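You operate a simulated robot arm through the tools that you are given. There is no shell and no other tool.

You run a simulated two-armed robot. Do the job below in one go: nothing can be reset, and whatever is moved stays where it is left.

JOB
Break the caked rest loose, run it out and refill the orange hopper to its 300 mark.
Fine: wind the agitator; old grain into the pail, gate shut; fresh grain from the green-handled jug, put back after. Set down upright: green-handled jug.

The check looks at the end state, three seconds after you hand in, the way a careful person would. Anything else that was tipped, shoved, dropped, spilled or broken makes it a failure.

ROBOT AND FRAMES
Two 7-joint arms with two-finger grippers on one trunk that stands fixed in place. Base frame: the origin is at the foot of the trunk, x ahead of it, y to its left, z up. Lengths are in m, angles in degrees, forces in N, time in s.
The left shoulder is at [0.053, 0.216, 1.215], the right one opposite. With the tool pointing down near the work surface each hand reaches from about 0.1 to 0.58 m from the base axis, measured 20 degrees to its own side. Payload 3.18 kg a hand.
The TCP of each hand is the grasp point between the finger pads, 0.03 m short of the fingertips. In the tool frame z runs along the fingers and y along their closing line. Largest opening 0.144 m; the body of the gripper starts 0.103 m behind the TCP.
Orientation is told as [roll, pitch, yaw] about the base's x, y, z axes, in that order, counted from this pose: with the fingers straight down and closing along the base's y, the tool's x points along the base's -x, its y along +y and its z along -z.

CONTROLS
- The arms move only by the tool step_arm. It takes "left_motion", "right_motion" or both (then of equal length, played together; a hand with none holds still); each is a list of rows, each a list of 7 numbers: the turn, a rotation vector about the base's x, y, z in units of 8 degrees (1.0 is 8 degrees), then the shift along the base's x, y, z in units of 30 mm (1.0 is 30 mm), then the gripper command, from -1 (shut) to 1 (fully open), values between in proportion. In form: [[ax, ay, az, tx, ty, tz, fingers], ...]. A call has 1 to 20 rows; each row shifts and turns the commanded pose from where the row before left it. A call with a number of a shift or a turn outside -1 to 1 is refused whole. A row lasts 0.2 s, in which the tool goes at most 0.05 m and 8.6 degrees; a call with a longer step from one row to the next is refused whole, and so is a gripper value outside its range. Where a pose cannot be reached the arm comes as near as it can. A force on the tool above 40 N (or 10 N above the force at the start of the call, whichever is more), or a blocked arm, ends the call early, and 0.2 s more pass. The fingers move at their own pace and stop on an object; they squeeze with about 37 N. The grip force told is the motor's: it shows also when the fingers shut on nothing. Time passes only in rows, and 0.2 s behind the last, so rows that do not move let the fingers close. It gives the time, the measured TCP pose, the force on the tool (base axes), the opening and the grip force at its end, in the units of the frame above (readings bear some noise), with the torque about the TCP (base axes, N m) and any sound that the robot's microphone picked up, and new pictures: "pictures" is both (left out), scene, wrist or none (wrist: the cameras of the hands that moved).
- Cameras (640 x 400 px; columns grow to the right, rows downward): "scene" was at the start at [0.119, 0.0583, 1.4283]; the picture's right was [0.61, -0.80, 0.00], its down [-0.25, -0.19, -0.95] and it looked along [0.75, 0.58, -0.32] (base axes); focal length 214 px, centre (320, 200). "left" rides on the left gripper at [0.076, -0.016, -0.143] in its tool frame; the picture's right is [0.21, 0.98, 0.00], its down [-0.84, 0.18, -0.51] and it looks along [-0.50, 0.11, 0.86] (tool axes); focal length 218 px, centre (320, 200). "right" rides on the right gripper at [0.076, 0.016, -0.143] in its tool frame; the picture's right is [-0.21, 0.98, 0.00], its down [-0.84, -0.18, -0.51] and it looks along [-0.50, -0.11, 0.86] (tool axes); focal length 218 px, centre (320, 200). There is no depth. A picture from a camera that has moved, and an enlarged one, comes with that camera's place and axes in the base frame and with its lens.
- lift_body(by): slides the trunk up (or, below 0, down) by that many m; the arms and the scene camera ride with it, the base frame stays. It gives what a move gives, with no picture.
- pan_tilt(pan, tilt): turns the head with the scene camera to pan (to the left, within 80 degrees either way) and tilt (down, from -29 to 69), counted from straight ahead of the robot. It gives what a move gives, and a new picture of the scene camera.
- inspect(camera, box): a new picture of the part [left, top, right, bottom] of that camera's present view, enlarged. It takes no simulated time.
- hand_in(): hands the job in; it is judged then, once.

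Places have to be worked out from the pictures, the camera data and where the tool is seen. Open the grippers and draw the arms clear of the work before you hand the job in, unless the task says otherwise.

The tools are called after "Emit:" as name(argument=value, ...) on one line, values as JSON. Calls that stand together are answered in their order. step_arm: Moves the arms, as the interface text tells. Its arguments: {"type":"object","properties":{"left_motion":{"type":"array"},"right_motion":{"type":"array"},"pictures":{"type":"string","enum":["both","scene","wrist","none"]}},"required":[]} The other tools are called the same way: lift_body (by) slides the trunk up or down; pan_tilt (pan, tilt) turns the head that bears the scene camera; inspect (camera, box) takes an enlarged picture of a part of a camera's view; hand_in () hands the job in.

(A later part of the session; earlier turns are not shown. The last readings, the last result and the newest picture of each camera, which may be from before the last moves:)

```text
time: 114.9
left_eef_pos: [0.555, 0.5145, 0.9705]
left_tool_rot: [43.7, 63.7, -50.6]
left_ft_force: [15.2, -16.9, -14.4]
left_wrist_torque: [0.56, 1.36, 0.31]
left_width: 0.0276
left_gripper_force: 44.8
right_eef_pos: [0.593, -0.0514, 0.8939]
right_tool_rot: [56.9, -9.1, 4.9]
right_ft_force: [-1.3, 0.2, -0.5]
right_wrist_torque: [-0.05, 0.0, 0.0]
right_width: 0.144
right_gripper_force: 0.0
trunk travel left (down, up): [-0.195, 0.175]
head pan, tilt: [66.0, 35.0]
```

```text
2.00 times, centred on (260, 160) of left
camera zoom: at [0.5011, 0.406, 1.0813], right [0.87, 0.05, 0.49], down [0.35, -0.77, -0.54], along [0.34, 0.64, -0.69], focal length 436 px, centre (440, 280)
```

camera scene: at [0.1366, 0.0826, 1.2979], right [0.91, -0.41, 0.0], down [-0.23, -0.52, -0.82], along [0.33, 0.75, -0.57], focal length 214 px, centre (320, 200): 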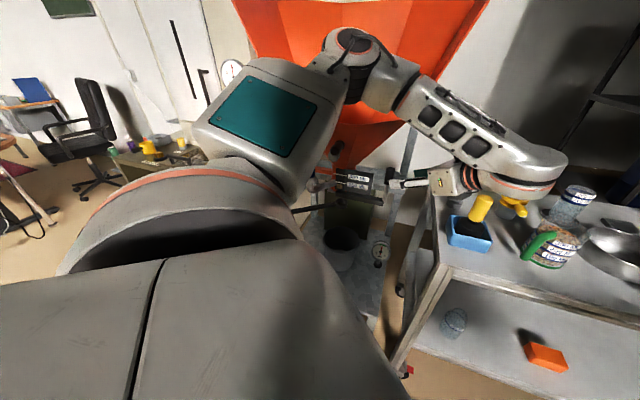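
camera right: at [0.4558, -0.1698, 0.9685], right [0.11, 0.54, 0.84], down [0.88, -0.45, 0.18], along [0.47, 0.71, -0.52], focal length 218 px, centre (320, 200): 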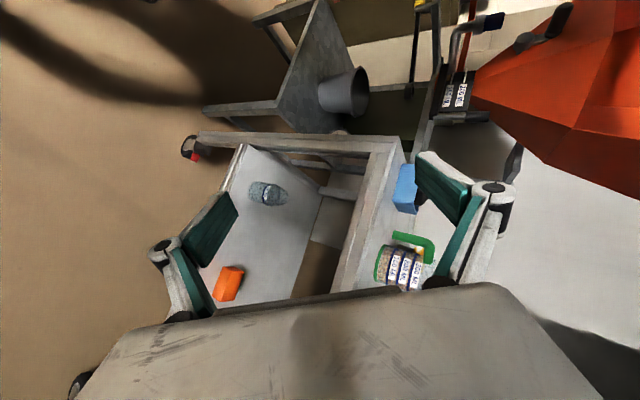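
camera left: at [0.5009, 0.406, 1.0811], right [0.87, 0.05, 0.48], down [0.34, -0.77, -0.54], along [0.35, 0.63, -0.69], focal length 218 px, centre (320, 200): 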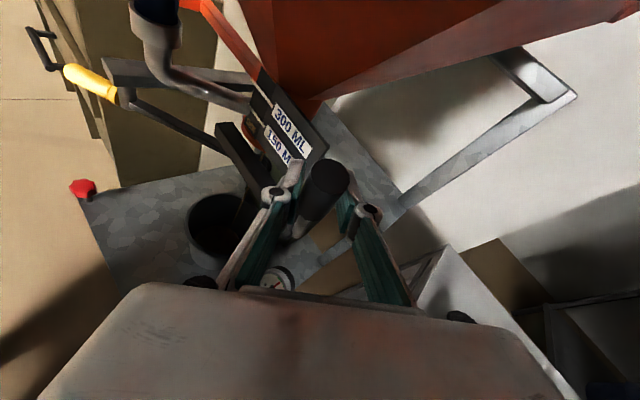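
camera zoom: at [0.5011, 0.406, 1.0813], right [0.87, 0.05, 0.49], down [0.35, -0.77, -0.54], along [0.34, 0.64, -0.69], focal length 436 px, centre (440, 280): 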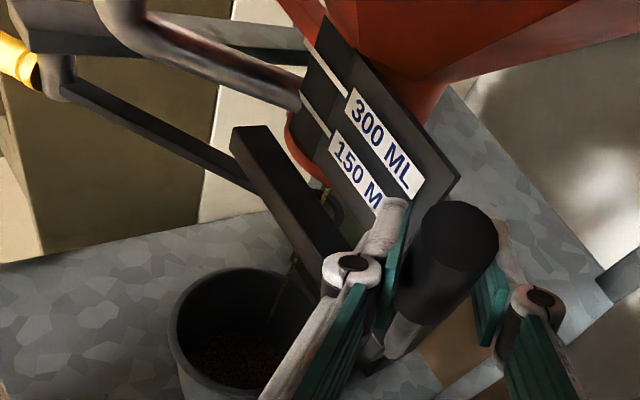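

The window is empty; the stream still runs from below it. I wait until it stops.

Emit:
step_arm(left_motion=[[0, 0, 0, 0, 0, 0, -1], [0, 0, 0, 0, 0, 0, -1], [0, 0, 0, 0, 0, 0, -1], [0, 0, 0, 0, 0, 0, -1], [0, 0, 0, 0, 0, 0, -1], [0, 0, 0, 0, 0, 0, -1], [0, 0, 0, 0, 0, 0, -1], [0, 0, 0, 0, 0, 0, -1], [0, 0, 0, 0, 0, 0, -1], [0, 0, 0, 0, 0, 0, -1], [0, 0, 0, 0, 0, 0, -1], [0, 0, 0, 0, 0, 0, -1], [0, 0, 0, 0, 0, 0, -1], [0, 0, 0, 0, 0, 0, -1], [0, 0, 0, 0, 0, 0, -1], [0, 0, 0, 0, 0, 0, -1], [0, 0, 0, 0, 0, 0, -1], [0, 0, 0, 0, 0, 0, -1], [0, 0, 0, 0, 0, 0, -1], [0, 0, 0, 0, 0, 0, -1]], pictures="none")

Emit:
inspect(camera="scene", box=[310, 160, 400, 250])

```text
time: 119.1
left_eef_pos: [0.5537, 0.5133, 0.9718]
left_tool_rot: [43.6, 63.7, -50.4]
left_ft_force: [11.9, -18.7, -14.0]
left_wrist_torque: [0.23, 1.4, 0.29]
left_width: 0.0277
left_gripper_force: 45.7
right_eef_pos: [0.5917, -0.0515, 0.8951]
right_tool_rot: [56.9, -9.1, 5.1]
right_ft_force: [-0.2, 0.5, 0.3]
right_wrist_torque: [0.01, -0.01, 0.01]
right_width: 0.1439
right_gripper_force: 0.1
trunk travel left (down, up): [-0.195, 0.175]
head pan, tilt: [66.0, 35.0]
```

```text
4.44 times, centred on (355, 205) of scene
camera zoom: at [0.1382, 0.0812, 1.2979], right [0.91, -0.41, 0.0], down [-0.23, -0.52, -0.82], along [0.33, 0.75, -0.57], focal length 953 px, centre (164, 178)
```

zoom: 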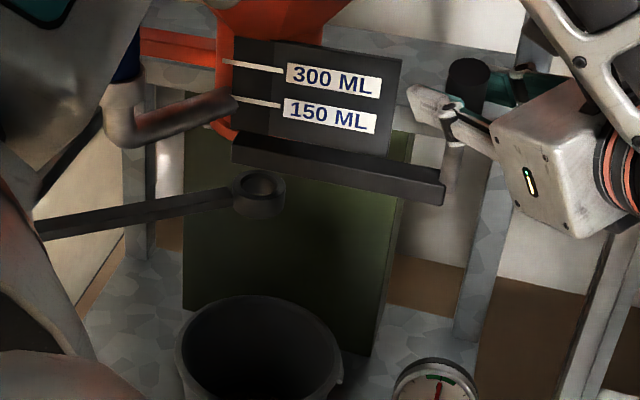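

The stream has stopped and the window is empty. I now push the gate handle back to its original place, turning the wrist back along with it.

Emit:
step_arm(left_motion=[[-0.5, 0.5, 0, 0.22, 0.2, 0.02, -1], [-0.5, 0.5, 0, 0.25, 0.2, 0.02, -1], [-0.45, 0.45, 0, 0.25, 0.2, 0.02, -1]], pictures="none")

Emit:
inspect(camera="scene", box=[310, 150, 440, 240])

```text
time: 119.9
left_eef_pos: [0.5726, 0.5325, 0.976]
left_tool_rot: [12.1, 57.9, -78.1]
left_ft_force: [2.0, -5.5, 1.8]
left_wrist_torque: [0.97, 1.28, 0.03]
left_width: 0.027
left_gripper_force: 45.4
right_eef_pos: [0.5923, -0.0521, 0.8966]
right_tool_rot: [56.9, -9.2, 5.0]
right_ft_force: [-0.6, 0.4, -0.7]
right_wrist_torque: [-0.01, 0.01, 0.02]
right_width: 0.1438
right_gripper_force: 0.0
trunk travel left (down, up): [-0.195, 0.175]
head pan, tilt: [66.0, 35.0]
```

```text
4.44 times, centred on (375, 195) of scene
camera zoom: at [0.1357, 0.0813, 1.2985], right [0.91, -0.41, 0.0], down [-0.23, -0.52, -0.82], along [0.33, 0.75, -0.57], focal length 953 px, centre (76, 222)
```

zoom: 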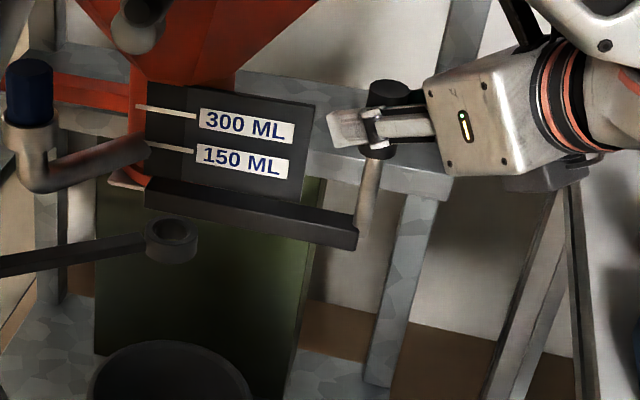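

Nearly back. I press it on a few more millimetres against its shut stop, watching the force.

Emit:
step_arm(left_motion=[[0, 0, 0, 0.07, 0.05, 0, -1], [0, 0, 0, 0.07, 0.05, 0, -1], [0, 0, 0, 0, 0, 0, -1]], pictures="wrist")

```text
time: 120.7
left_eef_pos: [0.5762, 0.5349, 0.9769]
left_tool_rot: [11.7, 57.9, -78.1]
left_ft_force: [-19.8, -9.2, 5.4]
left_wrist_torque: [-1.29, 1.63, 0.22]
left_width: 0.0278
left_gripper_force: 45.0
right_eef_pos: [0.5901, -0.0525, 0.8975]
right_tool_rot: [56.8, -9.3, 5.0]
right_ft_force: [-0.5, 0.3, -0.9]
right_wrist_torque: [0.02, 0.01, -0.01]
right_width: 0.1438
right_gripper_force: 0.1
trunk travel left (down, up): [-0.195, 0.175]
head pan, tilt: [66.0, 35.0]
camera left: at [0.5469, 0.4521, 1.1138], right [0.95, 0.14, 0.28], down [0.26, -0.87, -0.43], along [0.18, 0.48, -0.86], focal length 218 px, centre (320, 200)
```

left: 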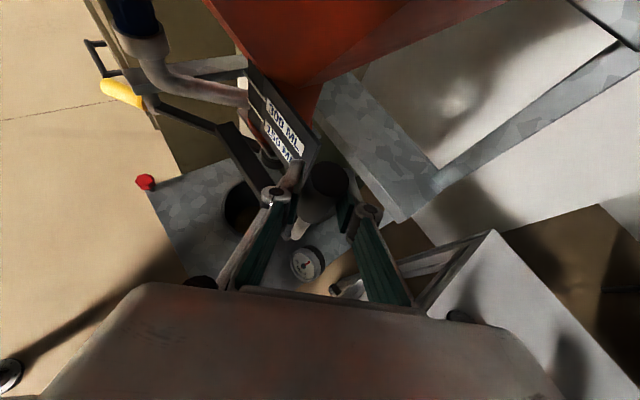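

It pushes back with about 20 N slightly past the original place, so the gate is against its shut stop. I check the blade and bar in close-up.

Emit:
inspect(camera="left", box=[200, 60, 360, 220])

Emit:
inspect(camera="scene", box=[300, 150, 400, 230])

```text
2.50 times, centred on (280, 140) of left
camera zoom: at [0.5469, 0.4521, 1.1138], right [0.95, 0.14, 0.28], down [0.26, -0.87, -0.43], along [0.18, 0.48, -0.86], focal length 546 px, centre (420, 350)
```

zoom: 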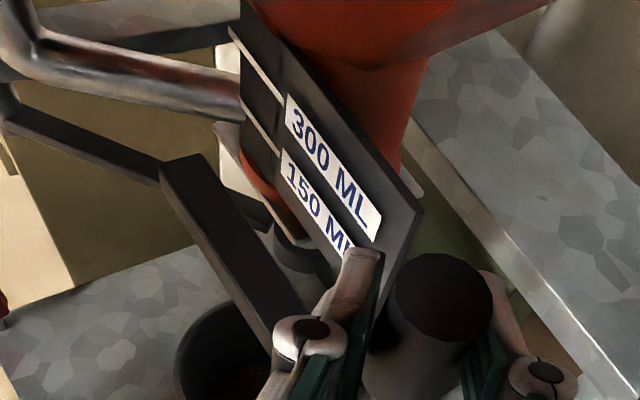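

```text
5.00 times, centred on (350, 190) of scene
camera zoom: at [0.1334, 0.0809, 1.2985], right [0.91, -0.41, 0.0], down [-0.23, -0.52, -0.82], along [0.33, 0.75, -0.57], focal length 1072 px, centre (170, 250)
```

zoom: 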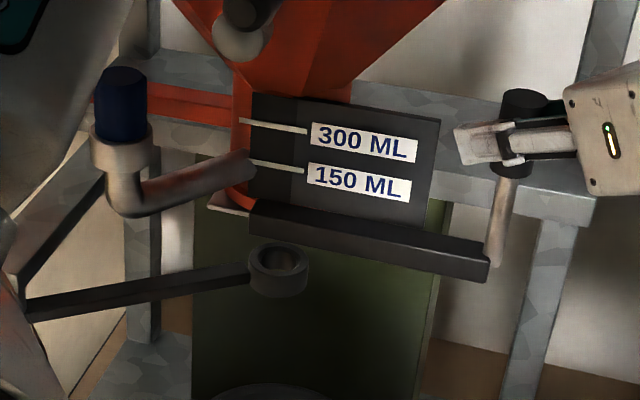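

The blade is back under the collar as at the start, so the gate is shut. I release the grip and withdraw along the fingers to the right.

Emit:
step_arm(left_motion=[[0, 0, 0, -0.05, -0.05, 0, -1], [0, 0, 0, 0, 0, 0, 0.1], [0, 0, 0, 0, 0, 0, 0.1], [0, 0, 0, -0.03, -0.9, 0.45, 0.1], [0, 0, 0, -0.03, -0.9, 0.45, 0.1], [0, 0, 0, -0.03, -0.9, 0.45, 0.1], [0, 0, 0, -0.1, -0.9, 0.5, 0.1]], pictures="both")

Emit:
inspect(camera="scene", box=[300, 140, 420, 230])

Emit:
inspect(camera="left", box=[220, 40, 400, 210])

```text
time: 122.3
left_eef_pos: [0.563, 0.4346, 1.0287]
left_tool_rot: [12.0, 57.5, -78.3]
left_ft_force: [1.1, -0.1, 0.4]
left_wrist_torque: [-0.04, 0.0, -0.06]
left_width: 0.0793
left_gripper_force: 0.0
left hand out of reach, approached as far as the arm can: row 7
right_eef_pos: [0.5903, -0.052, 0.8963]
right_tool_rot: [56.8, -9.2, 5.0]
right_ft_force: [-0.3, -0.4, 0.2]
right_wrist_torque: [-0.03, 0.01, -0.03]
right_width: 0.1441
right_gripper_force: 0.2
trunk travel left (down, up): [-0.195, 0.175]
head pan, tilt: [66.0, 35.0]
camera scene: at [0.1348, 0.082, 1.2985], right [0.91, -0.41, 0.0], down [-0.23, -0.52, -0.82], along [0.33, 0.75, -0.57], focal length 214 px, centre (320, 200)
camera left: at [0.5344, 0.3533, 1.1665], right [0.95, 0.13, 0.29], down [0.25, -0.87, -0.42], along [0.19, 0.47, -0.86], focal length 218 px, centre (320, 200)
```

scene: 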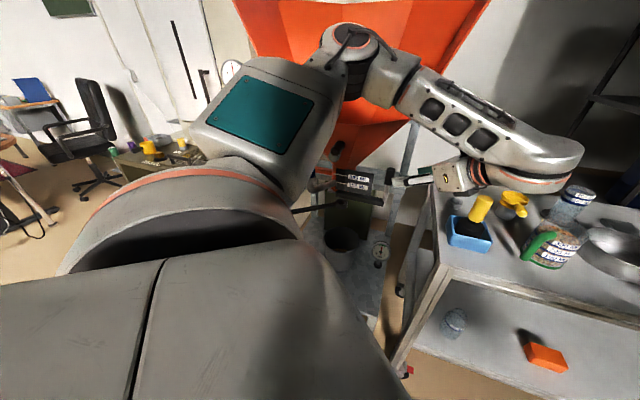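
left: 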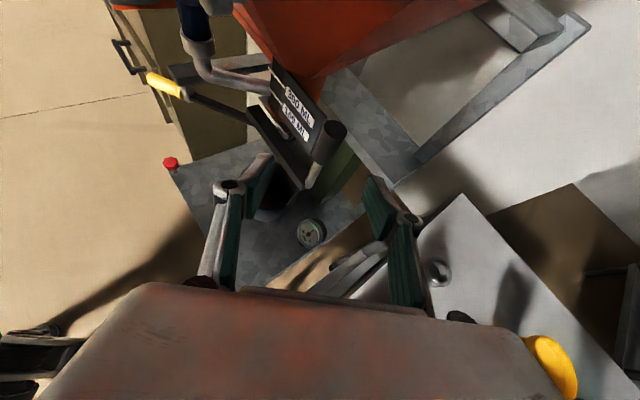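

```text
4.44 times, centred on (360, 185) of scene
camera zoom: at [0.1348, 0.082, 1.2985], right [0.91, -0.41, 0.0], down [-0.23, -0.52, -0.82], along [0.33, 0.75, -0.57], focal length 953 px, centre (142, 267)
```

zoom: 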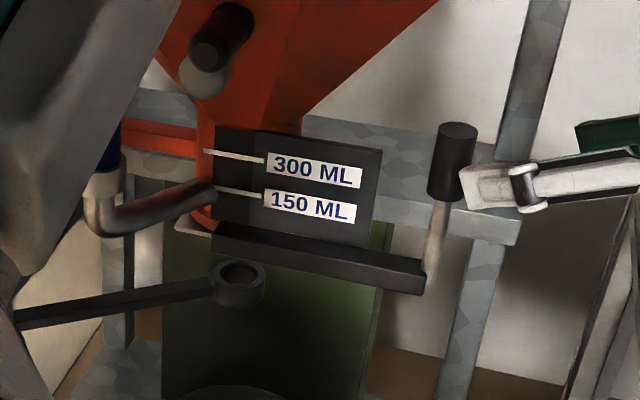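

```text
2.35 times, centred on (310, 125) of left
camera zoom: at [0.5344, 0.3533, 1.1665], right [0.95, 0.13, 0.29], down [0.25, -0.87, -0.42], along [0.19, 0.47, -0.86], focal length 514 px, centre (344, 376)
```

zoom: 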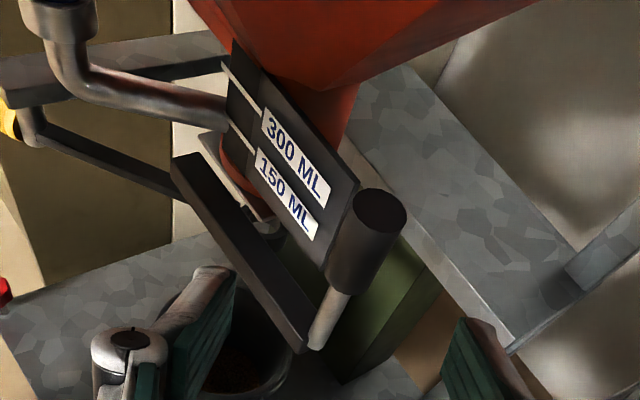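

The gate is back as it was at the start, and the pail holds the old grain. Now the jug: I lift the hand off to the right and up, then turn it to point forward over the table.

Emit:
step_arm(left_motion=[[0, 0, 0, 0.25, -0.9, 0.9, 0.1], [0, 0, 0, 0.25, -0.9, 0.9, 0.1], [0, 0, 0, 0.25, -0.9, 0.9, 0.1], [0, 0, 0, 0.25, -0.9, 0.9, 0.1], [0, 0, 0, 0.25, -0.9, 0.9, 0.1]], pictures="none")

Emit:
step_arm(left_motion=[[0, 0, -1, 0.3, -0.2, 0, 0.1], [0, 0, -1, 0.3, -0.2, 0, 0.1], [0, 0, -1, 0.3, -0.2, 0, 0.1], [0, 0, -1, 0.3, -0.2, 0, 0.1], [0, 0, -1, 0.3, -0.2, 0, 0.1], [0, 0, -1, 0.3, -0.2, 0, 0.1]], pictures="wrist")

```text
time: 123.5
left_eef_pos: [0.5235, 0.4314, 1.117]
left_tool_rot: [12.2, 57.7, -78.3]
left_ft_force: [-0.8, -0.1, 0.1]
left_wrist_torque: [0.0, -0.01, -0.05]
left_width: 0.0792
left_gripper_force: 0.1
left hand out of reach, approached as far as the arm can: row 1, 2, 3, 4, 5
right_eef_pos: [0.591, -0.0509, 0.8978]
right_tool_rot: [56.9, -9.3, 4.9]
right_ft_force: [0.6, 0.0, 0.4]
right_wrist_torque: [0.0, 0.02, -0.03]
right_width: 0.144
right_gripper_force: 0.1
trunk travel left (down, up): [-0.195, 0.175]
head pan, tilt: [66.0, 35.0]
```

```text
time: 124.9
left_eef_pos: [0.5783, 0.398, 1.1182]
left_tool_rot: [12.0, 57.8, -126.3]
left_ft_force: [-0.7, -0.8, -0.2]
left_wrist_torque: [0.0, -0.03, -0.01]
left_width: 0.0795
left_gripper_force: 0.0
right_eef_pos: [0.5917, -0.0505, 0.8959]
right_tool_rot: [56.7, -9.2, 5.0]
right_ft_force: [0.2, 0.1, 0.1]
right_wrist_torque: [0.0, -0.01, -0.03]
right_width: 0.1441
right_gripper_force: 0.1
trunk travel left (down, up): [-0.195, 0.175]
head pan, tilt: [66.0, 35.0]
camera left: at [0.4981, 0.3643, 1.256], right [0.73, -0.62, 0.28], down [-0.48, -0.77, -0.43], along [0.48, 0.18, -0.86], focal length 218 px, centre (320, 200)
```

left: 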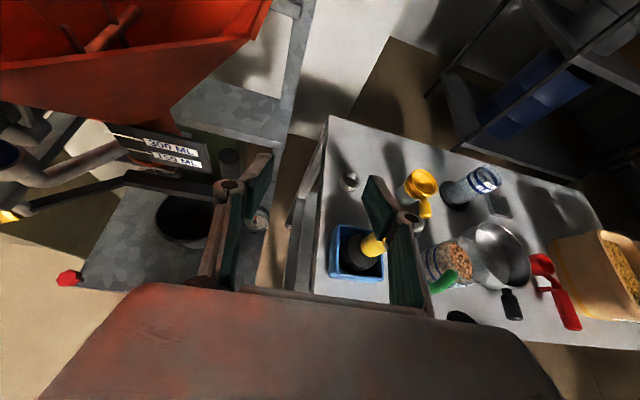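

Turning works without limits. I continue turning to point forward and move over toward the jug, staying high.

Emit:
step_arm(left_motion=[[0, 0, -1, 0.4, -0.9, 0.3, 0.1], [0, 0, -1, 0.4, -0.9, 0.3, 0.1], [0, 0, -1, 0.4, -0.9, 0.3, 0.1], [0, 0, -1, 0.4, -0.9, 0.3, 0.1], [0, 0, -1, 0.4, -0.9, 0.3, 0.1], [0, 0, 0, 0.4, -0.9, 0.3, 0.1], [0, 0, 0, 0, -0.9, 0.3, 0.1]], pictures="both")

```text
time: 126.5
left_eef_pos: [0.6497, 0.2078, 1.1818]
left_tool_rot: [11.9, 58.0, -166.4]
left_ft_force: [-0.3, -0.1, -0.1]
left_wrist_torque: [0.03, 0.04, 0.02]
left_width: 0.0795
left_gripper_force: 0.0
right_eef_pos: [0.5916, -0.0518, 0.8967]
right_tool_rot: [56.9, -9.1, 4.9]
right_ft_force: [-0.5, 0.6, -0.4]
right_wrist_torque: [-0.01, -0.02, -0.01]
right_width: 0.1439
right_gripper_force: 0.2
trunk travel left (down, up): [-0.195, 0.175]
head pan, tilt: [66.0, 35.0]
camera scene: at [0.1354, 0.0817, 1.2983], right [0.91, -0.41, 0.0], down [-0.23, -0.52, -0.82], along [0.33, 0.75, -0.57], focal length 214 px, centre (320, 200)
camera left: at [0.5669, 0.2341, 1.319], right [0.17, -0.94, 0.28], down [-0.86, -0.28, -0.43], along [0.49, -0.17, -0.86], focal length 218 px, centre (320, 200)
```

scene: 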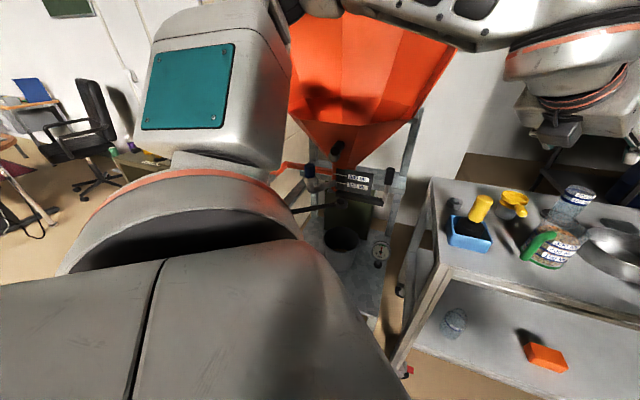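
left: 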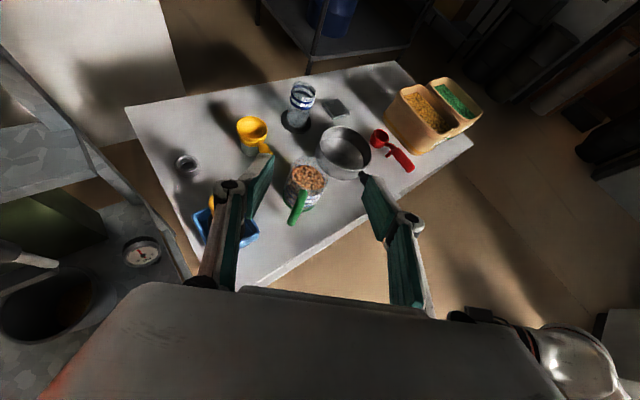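

Excellent view over the table. I enlarge the jug to find its exact place and the handle's direction.

Emit:
inspect(camera="left", box=[220, 130, 400, 270])

Emit:
inspect(camera="scene", box=[430, 160, 640, 300])

Emit:
inspect(camera="left", box=[270, 150, 340, 230])

```text
2.86 times, centred on (310, 200) of left
camera zoom: at [0.5669, 0.2341, 1.319], right [0.17, -0.94, 0.28], down [-0.86, -0.28, -0.43], along [0.49, -0.17, -0.86], focal length 624 px, centre (349, 200)
```

zoom: 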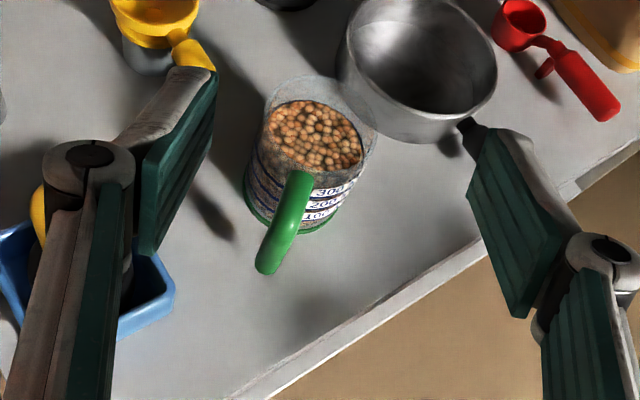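

```text
2.86 times, centred on (535, 230) of scene
camera zoom: at [0.1354, 0.0817, 1.2983], right [0.91, -0.41, 0.0], down [-0.23, -0.52, -0.82], along [0.33, 0.75, -0.57], focal length 613 px, centre (-294, 114)
```

zoom: 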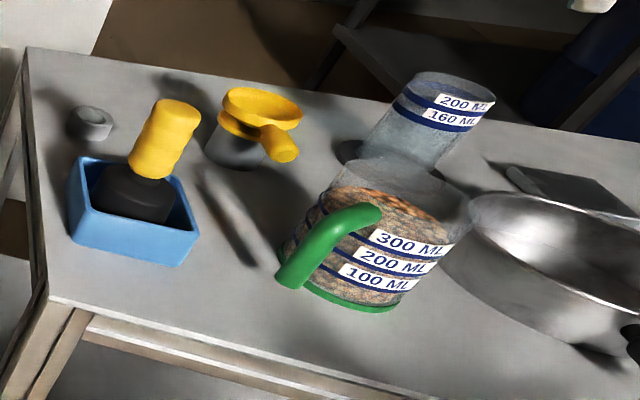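

```text
5.00 times, centred on (305, 190) of left
camera zoom: at [0.5669, 0.2341, 1.319], right [0.17, -0.94, 0.28], down [-0.86, -0.28, -0.43], along [0.49, -0.17, -0.86], focal length 1091 px, centre (395, 250)
```

zoom: 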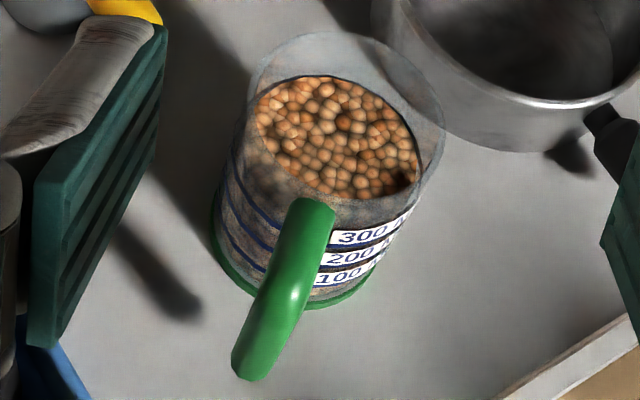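

The jug's axis is at about [0.817, 0.191], base z 0.85, rim z 0.965, diameter 80 mm, with its handle pointing toward me; the neighbours (blue tray, pan, yellow cup) leave room. I will grasp its body with the tool about 25° below level; first the trunk goes up 0.1 for reach, and the right hand moves away to the right.

Emit:
lift_body(by=0.1)

Emit:
step_arm(left_motion=[[0.78, 0, -0.473, 0, 0, 0, 0.6], [0, -0.75, 0, 0, -0.2, -0.5, 0.6], [0, 0, 0.65, 0, -0.3, -0.7, 0.6]], right_motion=[[0, 0, 0, 0, -1, 0, 0], [0, 0, 0, 0, -1, 0, 0], [0, 0, 0, 0, -1, 0, 0]], pictures="wrist")

```text
time: 127.8
left_eef_pos: [0.651, 0.2099, 1.2803]
left_tool_rot: [11.8, 58.0, -166.4]
left_ft_force: [0.1, 0.3, -0.4]
left_wrist_torque: [-0.03, 0.03, 0.04]
left_width: 0.0793
left_gripper_force: 0.2
right_eef_pos: [0.5927, -0.0526, 0.9948]
right_tool_rot: [56.8, -9.1, 5.1]
right_ft_force: [0.1, 0.3, 0.5]
right_wrist_torque: [0.0, 0.02, 0.01]
right_width: 0.1441
right_gripper_force: 0.1
trunk travel left (down, up): [-0.295, 0.075]
head pan, tilt: [66.0, 35.0]
```

```text
time: 128.7
left_eef_pos: [0.6524, 0.1949, 1.2422]
left_tool_rot: [0.1, 64.6, -174.9]
left_ft_force: [0.2, -1.0, -0.5]
left_wrist_torque: [0.02, 0.03, 0.02]
left_width: 0.1152
left_gripper_force: 0.0
right_eef_pos: [0.5927, -0.0511, 0.9953]
right_tool_rot: [56.9, -9.2, 5.0]
right_ft_force: [0.6, -0.1, -0.6]
right_wrist_torque: [0.02, 0.02, 0.04]
right_width: 0.0721
right_gripper_force: 0.0
right hand out of reach, approached as far as the arm can: row 1, 2, 3
trunk travel left (down, up): [-0.295, 0.075]
head pan, tilt: [66.0, 35.0]
camera right: at [0.5122, -0.1695, 1.0745], right [0.03, 0.54, 0.84], down [0.85, -0.45, 0.26], along [0.52, 0.71, -0.47], focal length 218 px, centre (320, 200)
camera left: at [0.5553, 0.202, 1.3749], right [0.17, -0.97, 0.19], down [-0.8, -0.25, -0.54], along [0.57, -0.06, -0.82], focal length 218 px, centre (320, 200)
```

right: 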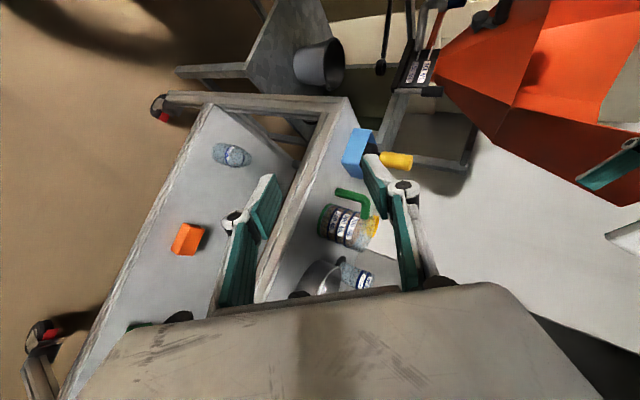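
left: 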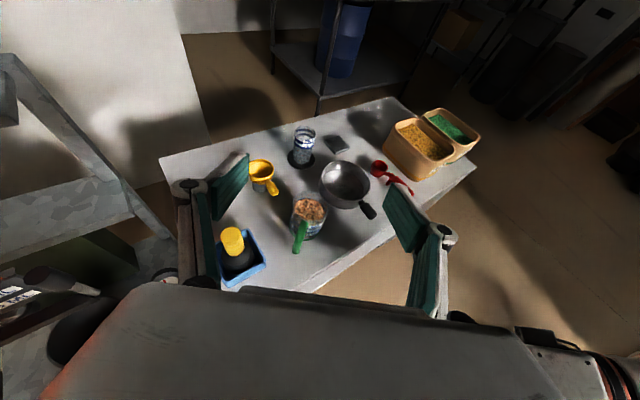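

The hand is level in roll and 25° down, pointing at the jug from above. One more close-up to refine the jug's place from this pose.

Emit:
inspect(camera="left", box=[260, 170, 360, 270])

```text
4.00 times, centred on (310, 220) of left
camera zoom: at [0.5553, 0.202, 1.3749], right [0.17, -0.97, 0.19], down [-0.8, -0.25, -0.54], along [0.57, -0.06, -0.82], focal length 873 px, centre (360, 120)
```

zoom: 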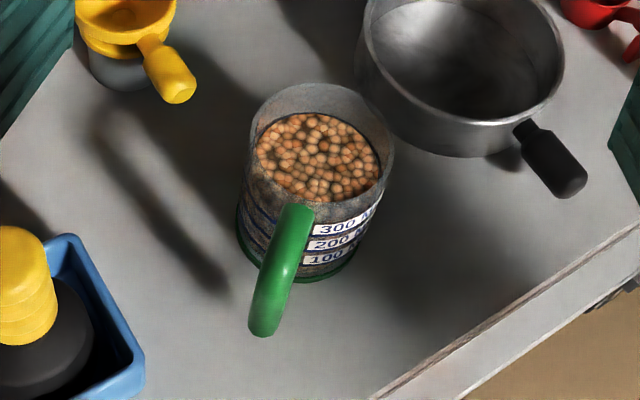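

Jug axis refined to [0.814, 0.191]; a grasp at z 0.905 fits with the handle between the fingers. I descend to the start of the approach line behind the handle.

Emit:
step_arm(left_motion=[[0, 0, 0, 0.05, -0.09, -1, 0.6], [0, 0, 0, 0.05, -0.09, -1, 0.6], [0, 0, 0, 0.05, -0.09, -1, 0.6], [0, 0, 0, 0.05, -0.09, -1, 0.6], [0, 0, 0, 0.05, -0.09, -1, 0.6], [0, 0, 0, 0.05, -0.09, -1, 0.6], [0, 0, 0, 0.23, 0, -1, 0.6], [0, 0, 0, 0.23, 0, -1, 0.6], [0, 0, 0, 0.23, 0, -1, 0.6]], pictures="both")

```text
time: 130.7
left_eef_pos: [0.7087, 0.2394, 1.1053]
left_tool_rot: [0.1, 63.2, -175.0]
left_ft_force: [0.5, 0.4, -0.2]
left_wrist_torque: [0.0, 0.03, -0.02]
left_width: 0.1148
left_gripper_force: 0.0
left hand out of reach, approached as far as the arm can: row 4, 5, 6, 7, 8, 9
right_eef_pos: [0.5923, -0.0514, 0.9955]
right_tool_rot: [57.0, -9.2, 5.0]
right_ft_force: [-0.2, -0.1, -0.3]
right_wrist_torque: [0.02, 0.0, 0.02]
right_width: 0.0721
right_gripper_force: 0.1
trunk travel left (down, up): [-0.295, 0.075]
head pan, tilt: [66.0, 35.0]
camera scene: at [0.0813, 0.0824, 1.4018], right [0.91, -0.41, 0.0], down [-0.23, -0.52, -0.82], along [0.33, 0.75, -0.57], focal length 214 px, centre (320, 200)
camera left: at [0.6148, 0.2467, 1.2376], right [0.18, -0.97, 0.19], down [-0.81, -0.25, -0.52], along [0.55, -0.06, -0.83], focal length 218 px, centre (320, 200)
```

scene: 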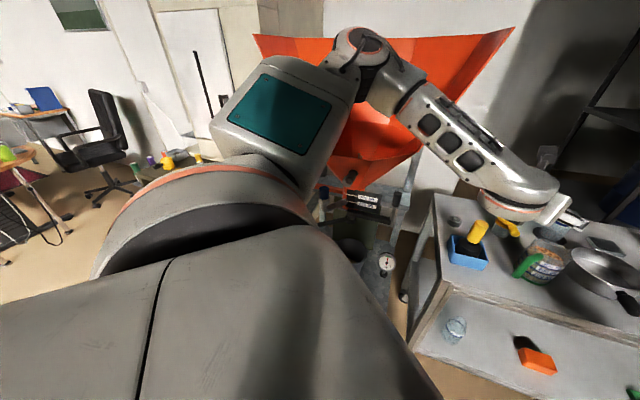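
left: 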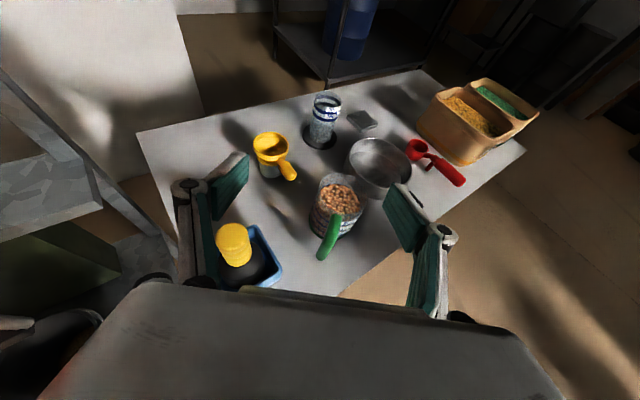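

The elbow-high arm cannot go that low with the trunk up. Better: place the hand straight above the jug first, then lower the trunk and descend vertically with the fingers on either side.

Emit:
step_arm(left_motion=[[0, 0, 0, 0, -0.3, 1, 0.6], [0, 0, 0, 0.2, -0.4, 1, 0.6], [0, 0, 0, 0.5, -0.4, 1, 0.6], [0, 0, 0, 0.7, -0.4, 1, 0.6], [0, 0, 0, 0.9, -0.13, 0.8, 0.6], [0, -0.15, 0, 1, 0, 0, 0.6]], pictures="wrist")

```text
time: 132.1
left_eef_pos: [0.7631, 0.2011, 1.2239]
left_tool_rot: [0.2, 65.4, -174.8]
left_ft_force: [-0.1, 0.0, -0.5]
left_wrist_torque: [0.0, -0.02, 0.0]
left_width: 0.1151
left_gripper_force: 0.0
left hand out of reach, approached as far as the arm can: row 5, 6
right_eef_pos: [0.5928, -0.052, 0.9959]
right_tool_rot: [56.7, -9.1, 5.0]
right_ft_force: [0.1, -0.9, -0.6]
right_wrist_torque: [0.02, -0.01, 0.05]
right_width: 0.0721
right_gripper_force: 0.2
trunk travel left (down, up): [-0.295, 0.075]
head pan, tilt: [66.0, 35.0]
camera left: at [0.6644, 0.2095, 1.354], right [0.17, -0.97, 0.19], down [-0.79, -0.25, -0.56], along [0.58, -0.06, -0.81], focal length 218 px, centre (320, 200)
```

left: 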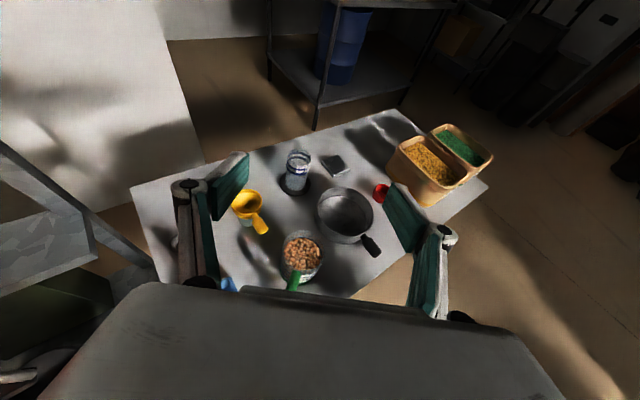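

The arm is at its outer limit here. I lower the trunk by 0.2, which also brings the shoulders forward, so that the spot above the jug comes within reach.

Emit:
lift_body(by=-0.2)

Emit:
step_arm(left_motion=[[0, 0, 0, 0.5, -0.15, 0, 0.6], [0, 0, 0, 0.5, -0.12, 0, 0.6], [0, 0, 0, 0.5, -0.1, 0, 0.6]], pictures="both")

```text
time: 134.2
left_eef_pos: [0.7602, 0.1999, 1.027]
left_tool_rot: [0.3, 66.1, -174.8]
left_ft_force: [-0.7, 0.6, 0.1]
left_wrist_torque: [0.0, 0.04, -0.02]
left_width: 0.1148
left_gripper_force: 0.1
right_eef_pos: [0.5899, -0.0514, 0.7973]
right_tool_rot: [56.9, -9.4, 5.1]
right_ft_force: [-0.9, -0.6, 0.7]
right_wrist_torque: [-0.03, 0.05, -0.01]
right_width: 0.0722
right_gripper_force: 0.0
trunk travel left (down, up): [-0.095, 0.275]
head pan, tilt: [66.0, 35.0]
```

```text
time: 135.0
left_eef_pos: [0.8069, 0.1889, 1.0223]
left_tool_rot: [0.3, 65.7, -174.9]
left_ft_force: [-1.4, -0.5, -0.1]
left_wrist_torque: [-0.03, 0.0, 0.04]
left_width: 0.1153
left_gripper_force: 0.1
right_eef_pos: [0.5898, -0.0509, 0.795]
right_tool_rot: [56.9, -9.1, 5.0]
right_ft_force: [-0.2, -0.8, 0.2]
right_wrist_torque: [0.0, -0.02, -0.01]
right_width: 0.0721
right_gripper_force: 0.0
trunk travel left (down, up): [-0.095, 0.275]
head pan, tilt: [66.0, 35.0]
camera scene: at [0.2404, 0.0824, 1.1805], right [0.91, -0.41, 0.0], down [-0.23, -0.52, -0.82], along [0.33, 0.75, -0.57], focal length 214 px, centre (320, 200)
camera left: at [0.7071, 0.1974, 1.1526], right [0.17, -0.97, 0.19], down [-0.79, -0.25, -0.56], along [0.59, -0.06, -0.81], focal length 218 px, centre (320, 200)
```

scene: 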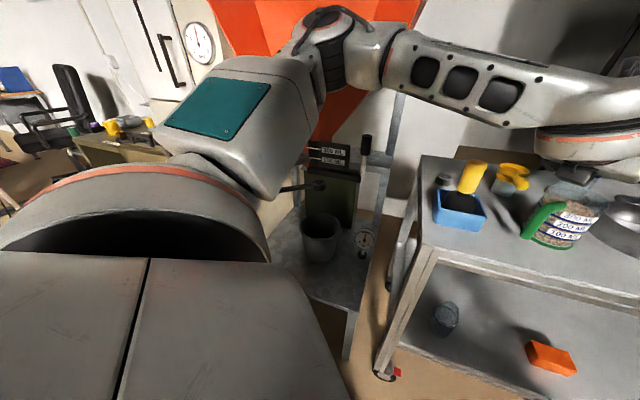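
left: 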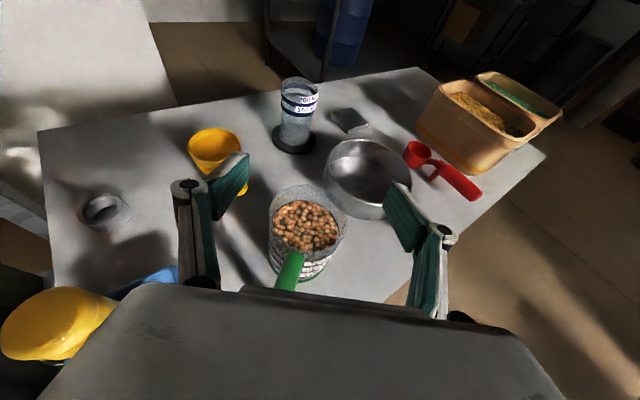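

The hand is above the jug with the fingers on either side. I measure the jug's centre precisely once more before descending.

Emit:
inspect(camera="left", box=[200, 150, 420, 300])

```text
2.67 times, centred on (310, 225) of left
camera zoom: at [0.7071, 0.1974, 1.1526], right [0.17, -0.97, 0.19], down [-0.79, -0.25, -0.56], along [0.59, -0.06, -0.81], focal length 582 px, centre (347, 133)
```

zoom: 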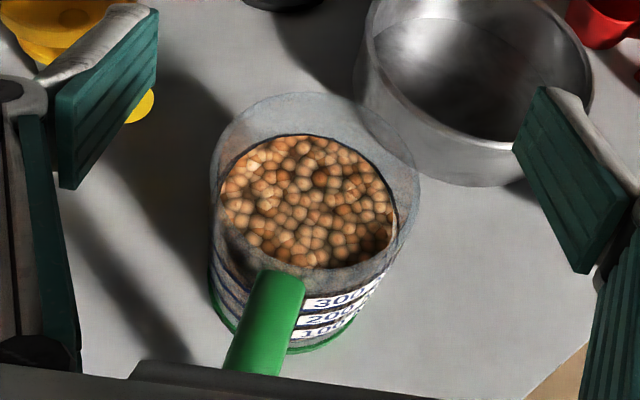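

Jug centre confirmed at [0.815, 0.191]. I descend straight down with the fingers at 0.108 m opening, in two stages.

Emit:
step_arm(left_motion=[[0, 0, 0, 0.03, 0.03, -0.9, 0.5], [0, 0, 0, 0.03, 0.03, -0.9, 0.5]], pictures="wrist")

```text
time: 135.6
left_eef_pos: [0.8109, 0.1941, 0.9556]
left_tool_rot: [0.5, 64.9, -174.5]
left_ft_force: [1.9, 2.0, -3.9]
left_wrist_torque: [-0.05, -0.15, -0.17]
left_width: 0.1078
left_gripper_force: 0.2
right_eef_pos: [0.5926, -0.0494, 0.7869]
right_tool_rot: [56.7, -8.6, 5.1]
right_ft_force: [1.0, 1.2, -1.7]
right_wrist_torque: [0.1, 0.04, 0.09]
right_width: 0.0721
right_gripper_force: 0.0
trunk travel left (down, up): [-0.095, 0.275]
head pan, tilt: [66.0, 35.0]
camera left: at [0.7147, 0.2032, 1.0872], right [0.18, -0.97, 0.19], down [-0.8, -0.25, -0.55], along [0.58, -0.06, -0.81], focal length 218 px, centre (320, 200)
```

left: 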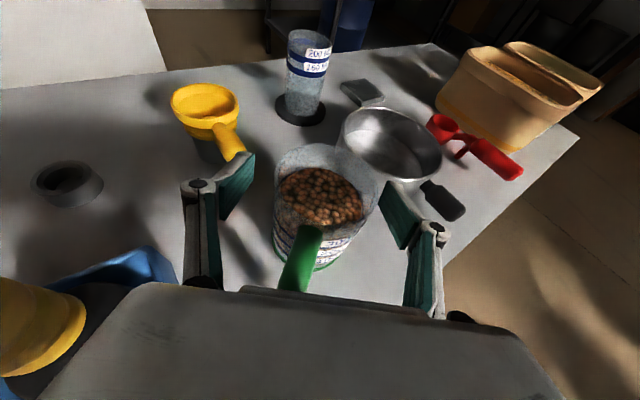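

The readings show a small jolt in both arms; I pause to see whether it was transient.

Emit:
step_arm(left_motion=[[0, 0, 0, 0, 0, 0, 0.5], [0, 0, 0, 0, 0, 0, 0.5]], pictures="both")

```text
time: 136.2
left_eef_pos: [0.8089, 0.1892, 0.9713]
left_tool_rot: [0.2, 65.8, -174.9]
left_ft_force: [0.1, -0.2, -0.3]
left_wrist_torque: [0.01, 0.01, 0.05]
left_width: 0.1081
left_gripper_force: 0.0
right_eef_pos: [0.5897, -0.0527, 0.7944]
right_tool_rot: [56.9, -9.2, 5.0]
right_ft_force: [0.0, 0.0, -0.3]
right_wrist_torque: [0.01, 0.01, -0.02]
right_width: 0.0721
right_gripper_force: 0.0
trunk travel left (down, up): [-0.095, 0.275]
head pan, tilt: [66.0, 35.0]
camera scene: at [0.2401, 0.0819, 1.1805], right [0.91, -0.41, 0.0], down [-0.23, -0.52, -0.82], along [0.33, 0.75, -0.57], focal length 214 px, centre (320, 200)
camera left: at [0.7088, 0.1986, 1.0989], right [0.17, -0.97, 0.19], down [-0.79, -0.25, -0.56], along [0.59, -0.06, -0.81], focal length 218 px, centre (320, 200)
```

scene: 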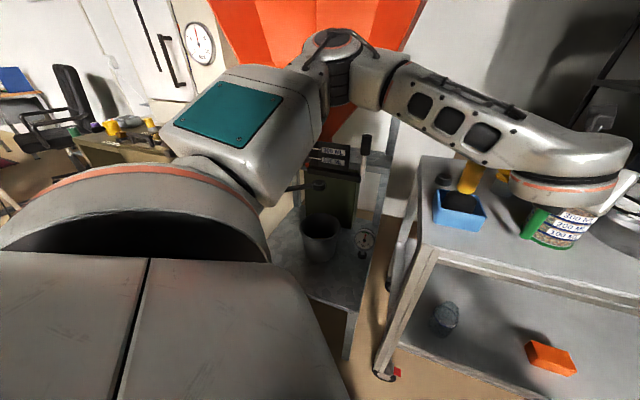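
left: 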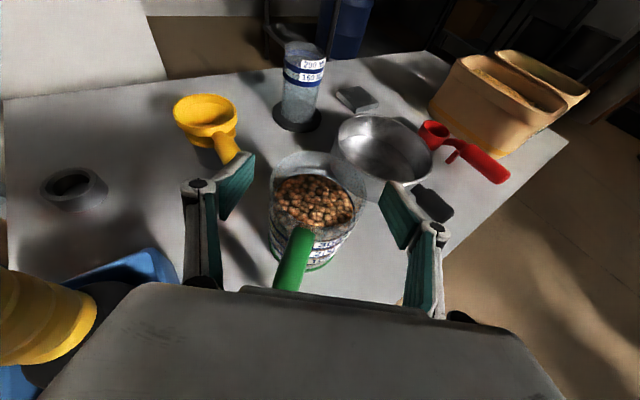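

It was only a transient sway; all settled at z 0.971. I descend the remaining 6.5 cm more gently.

Emit:
step_arm(left_motion=[[0, 0, 0, 0, 0.03, -0.3, 0.5], [0, 0, 0, 0, 0.03, -0.4, 0.5], [0, 0, 0, 0, 0.02, -0.4, 0.5], [0, 0, 0, 0, 0, -0.4, 0.5], [0, 0, 0, 0, 0, -0.35, 0.5], [0, 0, 0, 0, 0, -0.3, 0.5], [0, 0, 0, 0, 0, 0, 0.5]], pictures="wrist")

```text
time: 137.8
left_eef_pos: [0.8114, 0.2101, 0.9087]
left_tool_rot: [-0.3, 63.7, -175.4]
left_ft_force: [0.3, -1.4, 1.3]
left_wrist_torque: [-0.05, -0.01, 0.03]
left_width: 0.1092
left_gripper_force: 1.2
left hand out of reach, approached as far as the arm can: row 3, 4, 5, 6
right_eef_pos: [0.5917, -0.0536, 0.7863]
right_tool_rot: [57.2, -8.5, 5.0]
right_ft_force: [-0.3, 0.3, 0.7]
right_wrist_torque: [0.0, 0.02, 0.04]
right_width: 0.0719
right_gripper_force: 0.1
trunk travel left (down, up): [-0.095, 0.275]
head pan, tilt: [66.0, 35.0]
camera left: at [0.7168, 0.2183, 1.0418], right [0.17, -0.97, 0.19], down [-0.81, -0.25, -0.53], along [0.56, -0.06, -0.83], focal length 218 px, centre (320, 200)
```

left: 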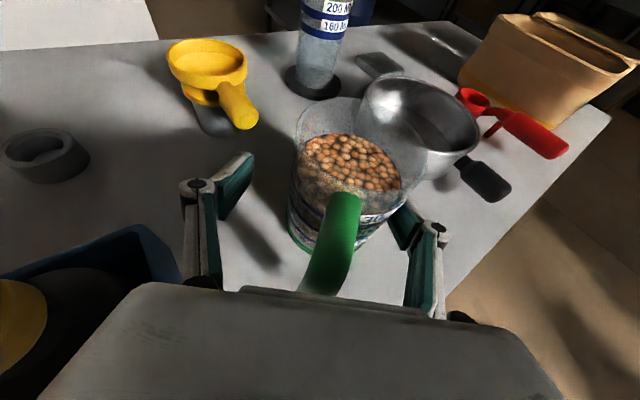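

The arm's low limit pushed the hand 2 cm to the left, with the right finger just touching the jug. I open slightly, rise again, re-centre, and will lower with the trunk instead.

Emit:
step_arm(left_motion=[[0, 0, 0, 0, 0.1, 0, 0.7], [0, 0, 0, 0, 0, 0.5, 0.7], [0, 0, 0, 0, 0, 0.7, 0.7], [0, 0, 0, 0, 0, 0.8, 0.7], [0, 0, 0, 0, -0.1, 0.6, 0.7], [0, 0, 0, 0, -0.4, 0, 0.7], [0, 0, 0, 0, -0.3, 0, 0.6], [0, 0, 0, 0, 0, 0, 0.6]], pictures="wrist")

Emit:
inspect(camera="left", box=[200, 130, 420, 290])

```text
time: 139.6
left_eef_pos: [0.8045, 0.1969, 1.0282]
left_tool_rot: [0.7, 67.2, -174.1]
left_ft_force: [-0.2, -1.4, 0.5]
left_wrist_torque: [-0.01, 0.07, 0.09]
left_width: 0.115
left_gripper_force: 0.0
right_eef_pos: [0.5898, -0.0502, 0.8107]
right_tool_rot: [56.8, -10.5, 5.1]
right_ft_force: [-0.1, 0.1, 0.3]
right_wrist_torque: [-0.06, 0.02, -0.01]
right_width: 0.0719
right_gripper_force: 0.1
trunk travel left (down, up): [-0.095, 0.275]
head pan, tilt: [66.0, 35.0]
camera left: at [0.7026, 0.2034, 1.155], right [0.17, -0.97, 0.2], down [-0.77, -0.25, -0.58], along [0.61, -0.06, -0.79], focal length 218 px, centre (320, 200)
```

left: 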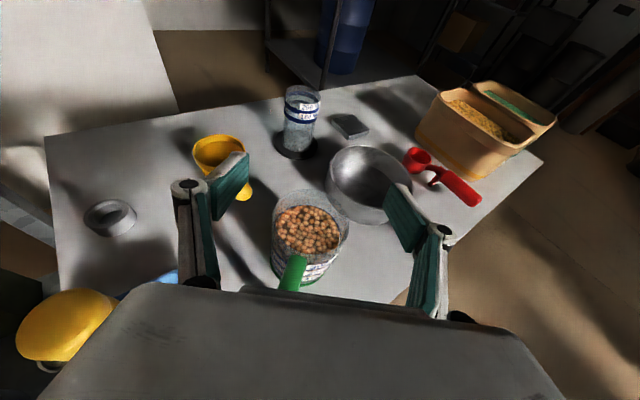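

```text
2.50 times, centred on (310, 210) of left
camera zoom: at [0.7026, 0.2034, 1.155], right [0.17, -0.97, 0.2], down [-0.77, -0.25, -0.58], along [0.61, -0.06, -0.79], focal length 546 px, centre (345, 175)
```

zoom: 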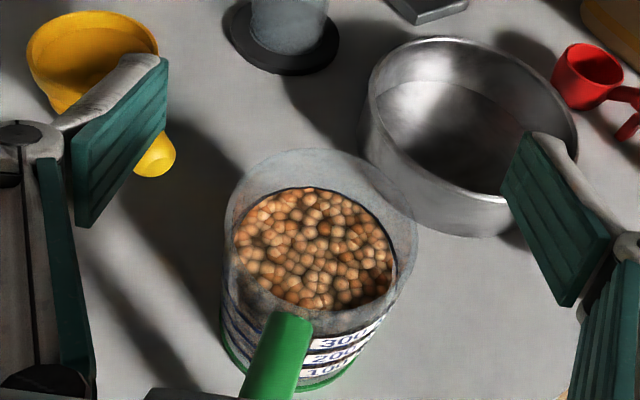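

The trunk still sways a little after moves, so I wait a second for settled readings.

Emit:
step_arm(left_motion=[[0, 0, 0, 0, 0, 0, 0.6], [0, 0, 0, 0, 0, 0, 0.6], [0, 0, 0, 0, 0, 0, 0.6], [0, 0, 0, 0, 0, 0, 0.6], [0, 0, 0, 0, 0, 0, 0.6]], pictures="wrist")

Emit:
inspect(camera="left", box=[200, 130, 420, 290])

```text
time: 140.8
left_eef_pos: [0.8101, 0.192, 1.0062]
left_tool_rot: [0.3, 65.8, -174.8]
left_ft_force: [-0.1, 0.5, 0.6]
left_wrist_torque: [-0.01, 0.02, -0.02]
left_width: 0.1154
left_gripper_force: 0.0
right_eef_pos: [0.5909, -0.0517, 0.7955]
right_tool_rot: [56.9, -9.1, 4.9]
right_ft_force: [1.0, 0.3, -0.2]
right_wrist_torque: [0.01, -0.01, -0.02]
right_width: 0.0719
right_gripper_force: 0.1
trunk travel left (down, up): [-0.095, 0.275]
head pan, tilt: [66.0, 35.0]
camera left: at [0.7104, 0.201, 1.1365], right [0.17, -0.97, 0.19], down [-0.79, -0.25, -0.56], along [0.59, -0.06, -0.8], focal length 218 px, centre (320, 200)
```

left: 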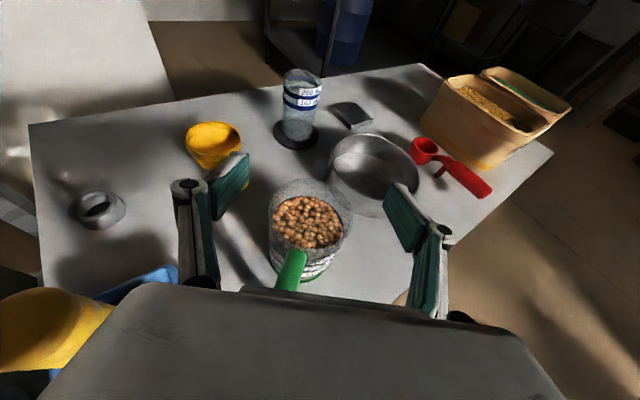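

```text
2.50 times, centred on (310, 210) of left
camera zoom: at [0.7104, 0.201, 1.1365], right [0.17, -0.97, 0.19], down [-0.79, -0.25, -0.56], along [0.59, -0.06, -0.8], focal length 546 px, centre (345, 175)
```

zoom: 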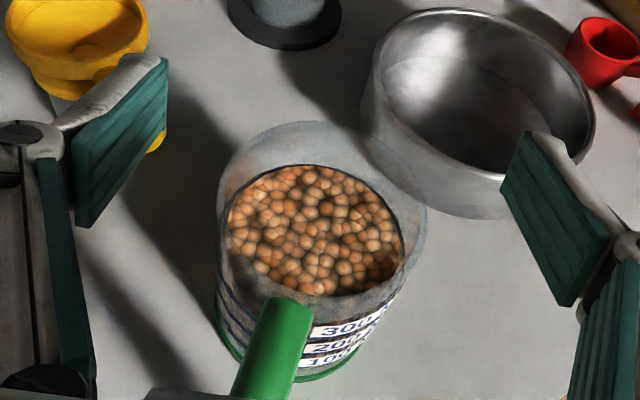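

Settled at [0.810, 0.192, 1.006], with the jug axis at about [0.815, 0.194]. I lower with the trunk in two small steps, checking the alignment.

Emit:
lift_body(by=-0.05)

Emit:
step_arm(left_motion=[[0, 0, 0, 0, 0.05, 0, 0.6], [0, 0, 0, 0, 0, 0, 0.6], [0, 0, 0, 0, 0, 0, 0.6]], pictures="wrist")

```text
time: 141.7
left_eef_pos: [0.8105, 0.1938, 0.9599]
left_tool_rot: [0.6, 66.0, -174.5]
left_ft_force: [-1.2, 0.6, 0.0]
left_wrist_torque: [-0.03, 0.04, -0.05]
left_width: 0.1151
left_gripper_force: 0.0
right_eef_pos: [0.5908, -0.0504, 0.7478]
right_tool_rot: [56.7, -9.4, 5.0]
right_ft_force: [1.0, 0.5, 0.2]
right_wrist_torque: [-0.08, 0.0, 0.01]
right_width: 0.072
right_gripper_force: 0.1
trunk travel left (down, up): [-0.045, 0.325]
head pan, tilt: [66.0, 35.0]
```

```text
time: 142.5
left_eef_pos: [0.81, 0.1941, 0.9583]
left_tool_rot: [0.3, 65.8, -174.9]
left_ft_force: [0.6, -0.2, -0.3]
left_wrist_torque: [0.02, 0.02, 0.04]
left_width: 0.1153
left_gripper_force: 0.1
right_eef_pos: [0.5904, -0.0512, 0.7451]
right_tool_rot: [56.9, -9.3, 5.0]
right_ft_force: [0.2, 0.5, -0.3]
right_wrist_torque: [0.01, -0.02, 0.02]
right_width: 0.0723
right_gripper_force: 0.1
trunk travel left (down, up): [-0.045, 0.325]
head pan, tilt: [66.0, 35.0]
camera left: at [0.7107, 0.2019, 1.0871], right [0.17, -0.97, 0.19], down [-0.79, -0.25, -0.56], along [0.59, -0.06, -0.81], focal length 218 px, centre (320, 200)
```

left: 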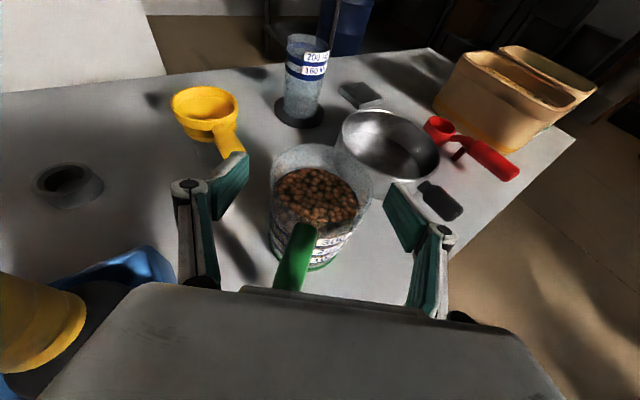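

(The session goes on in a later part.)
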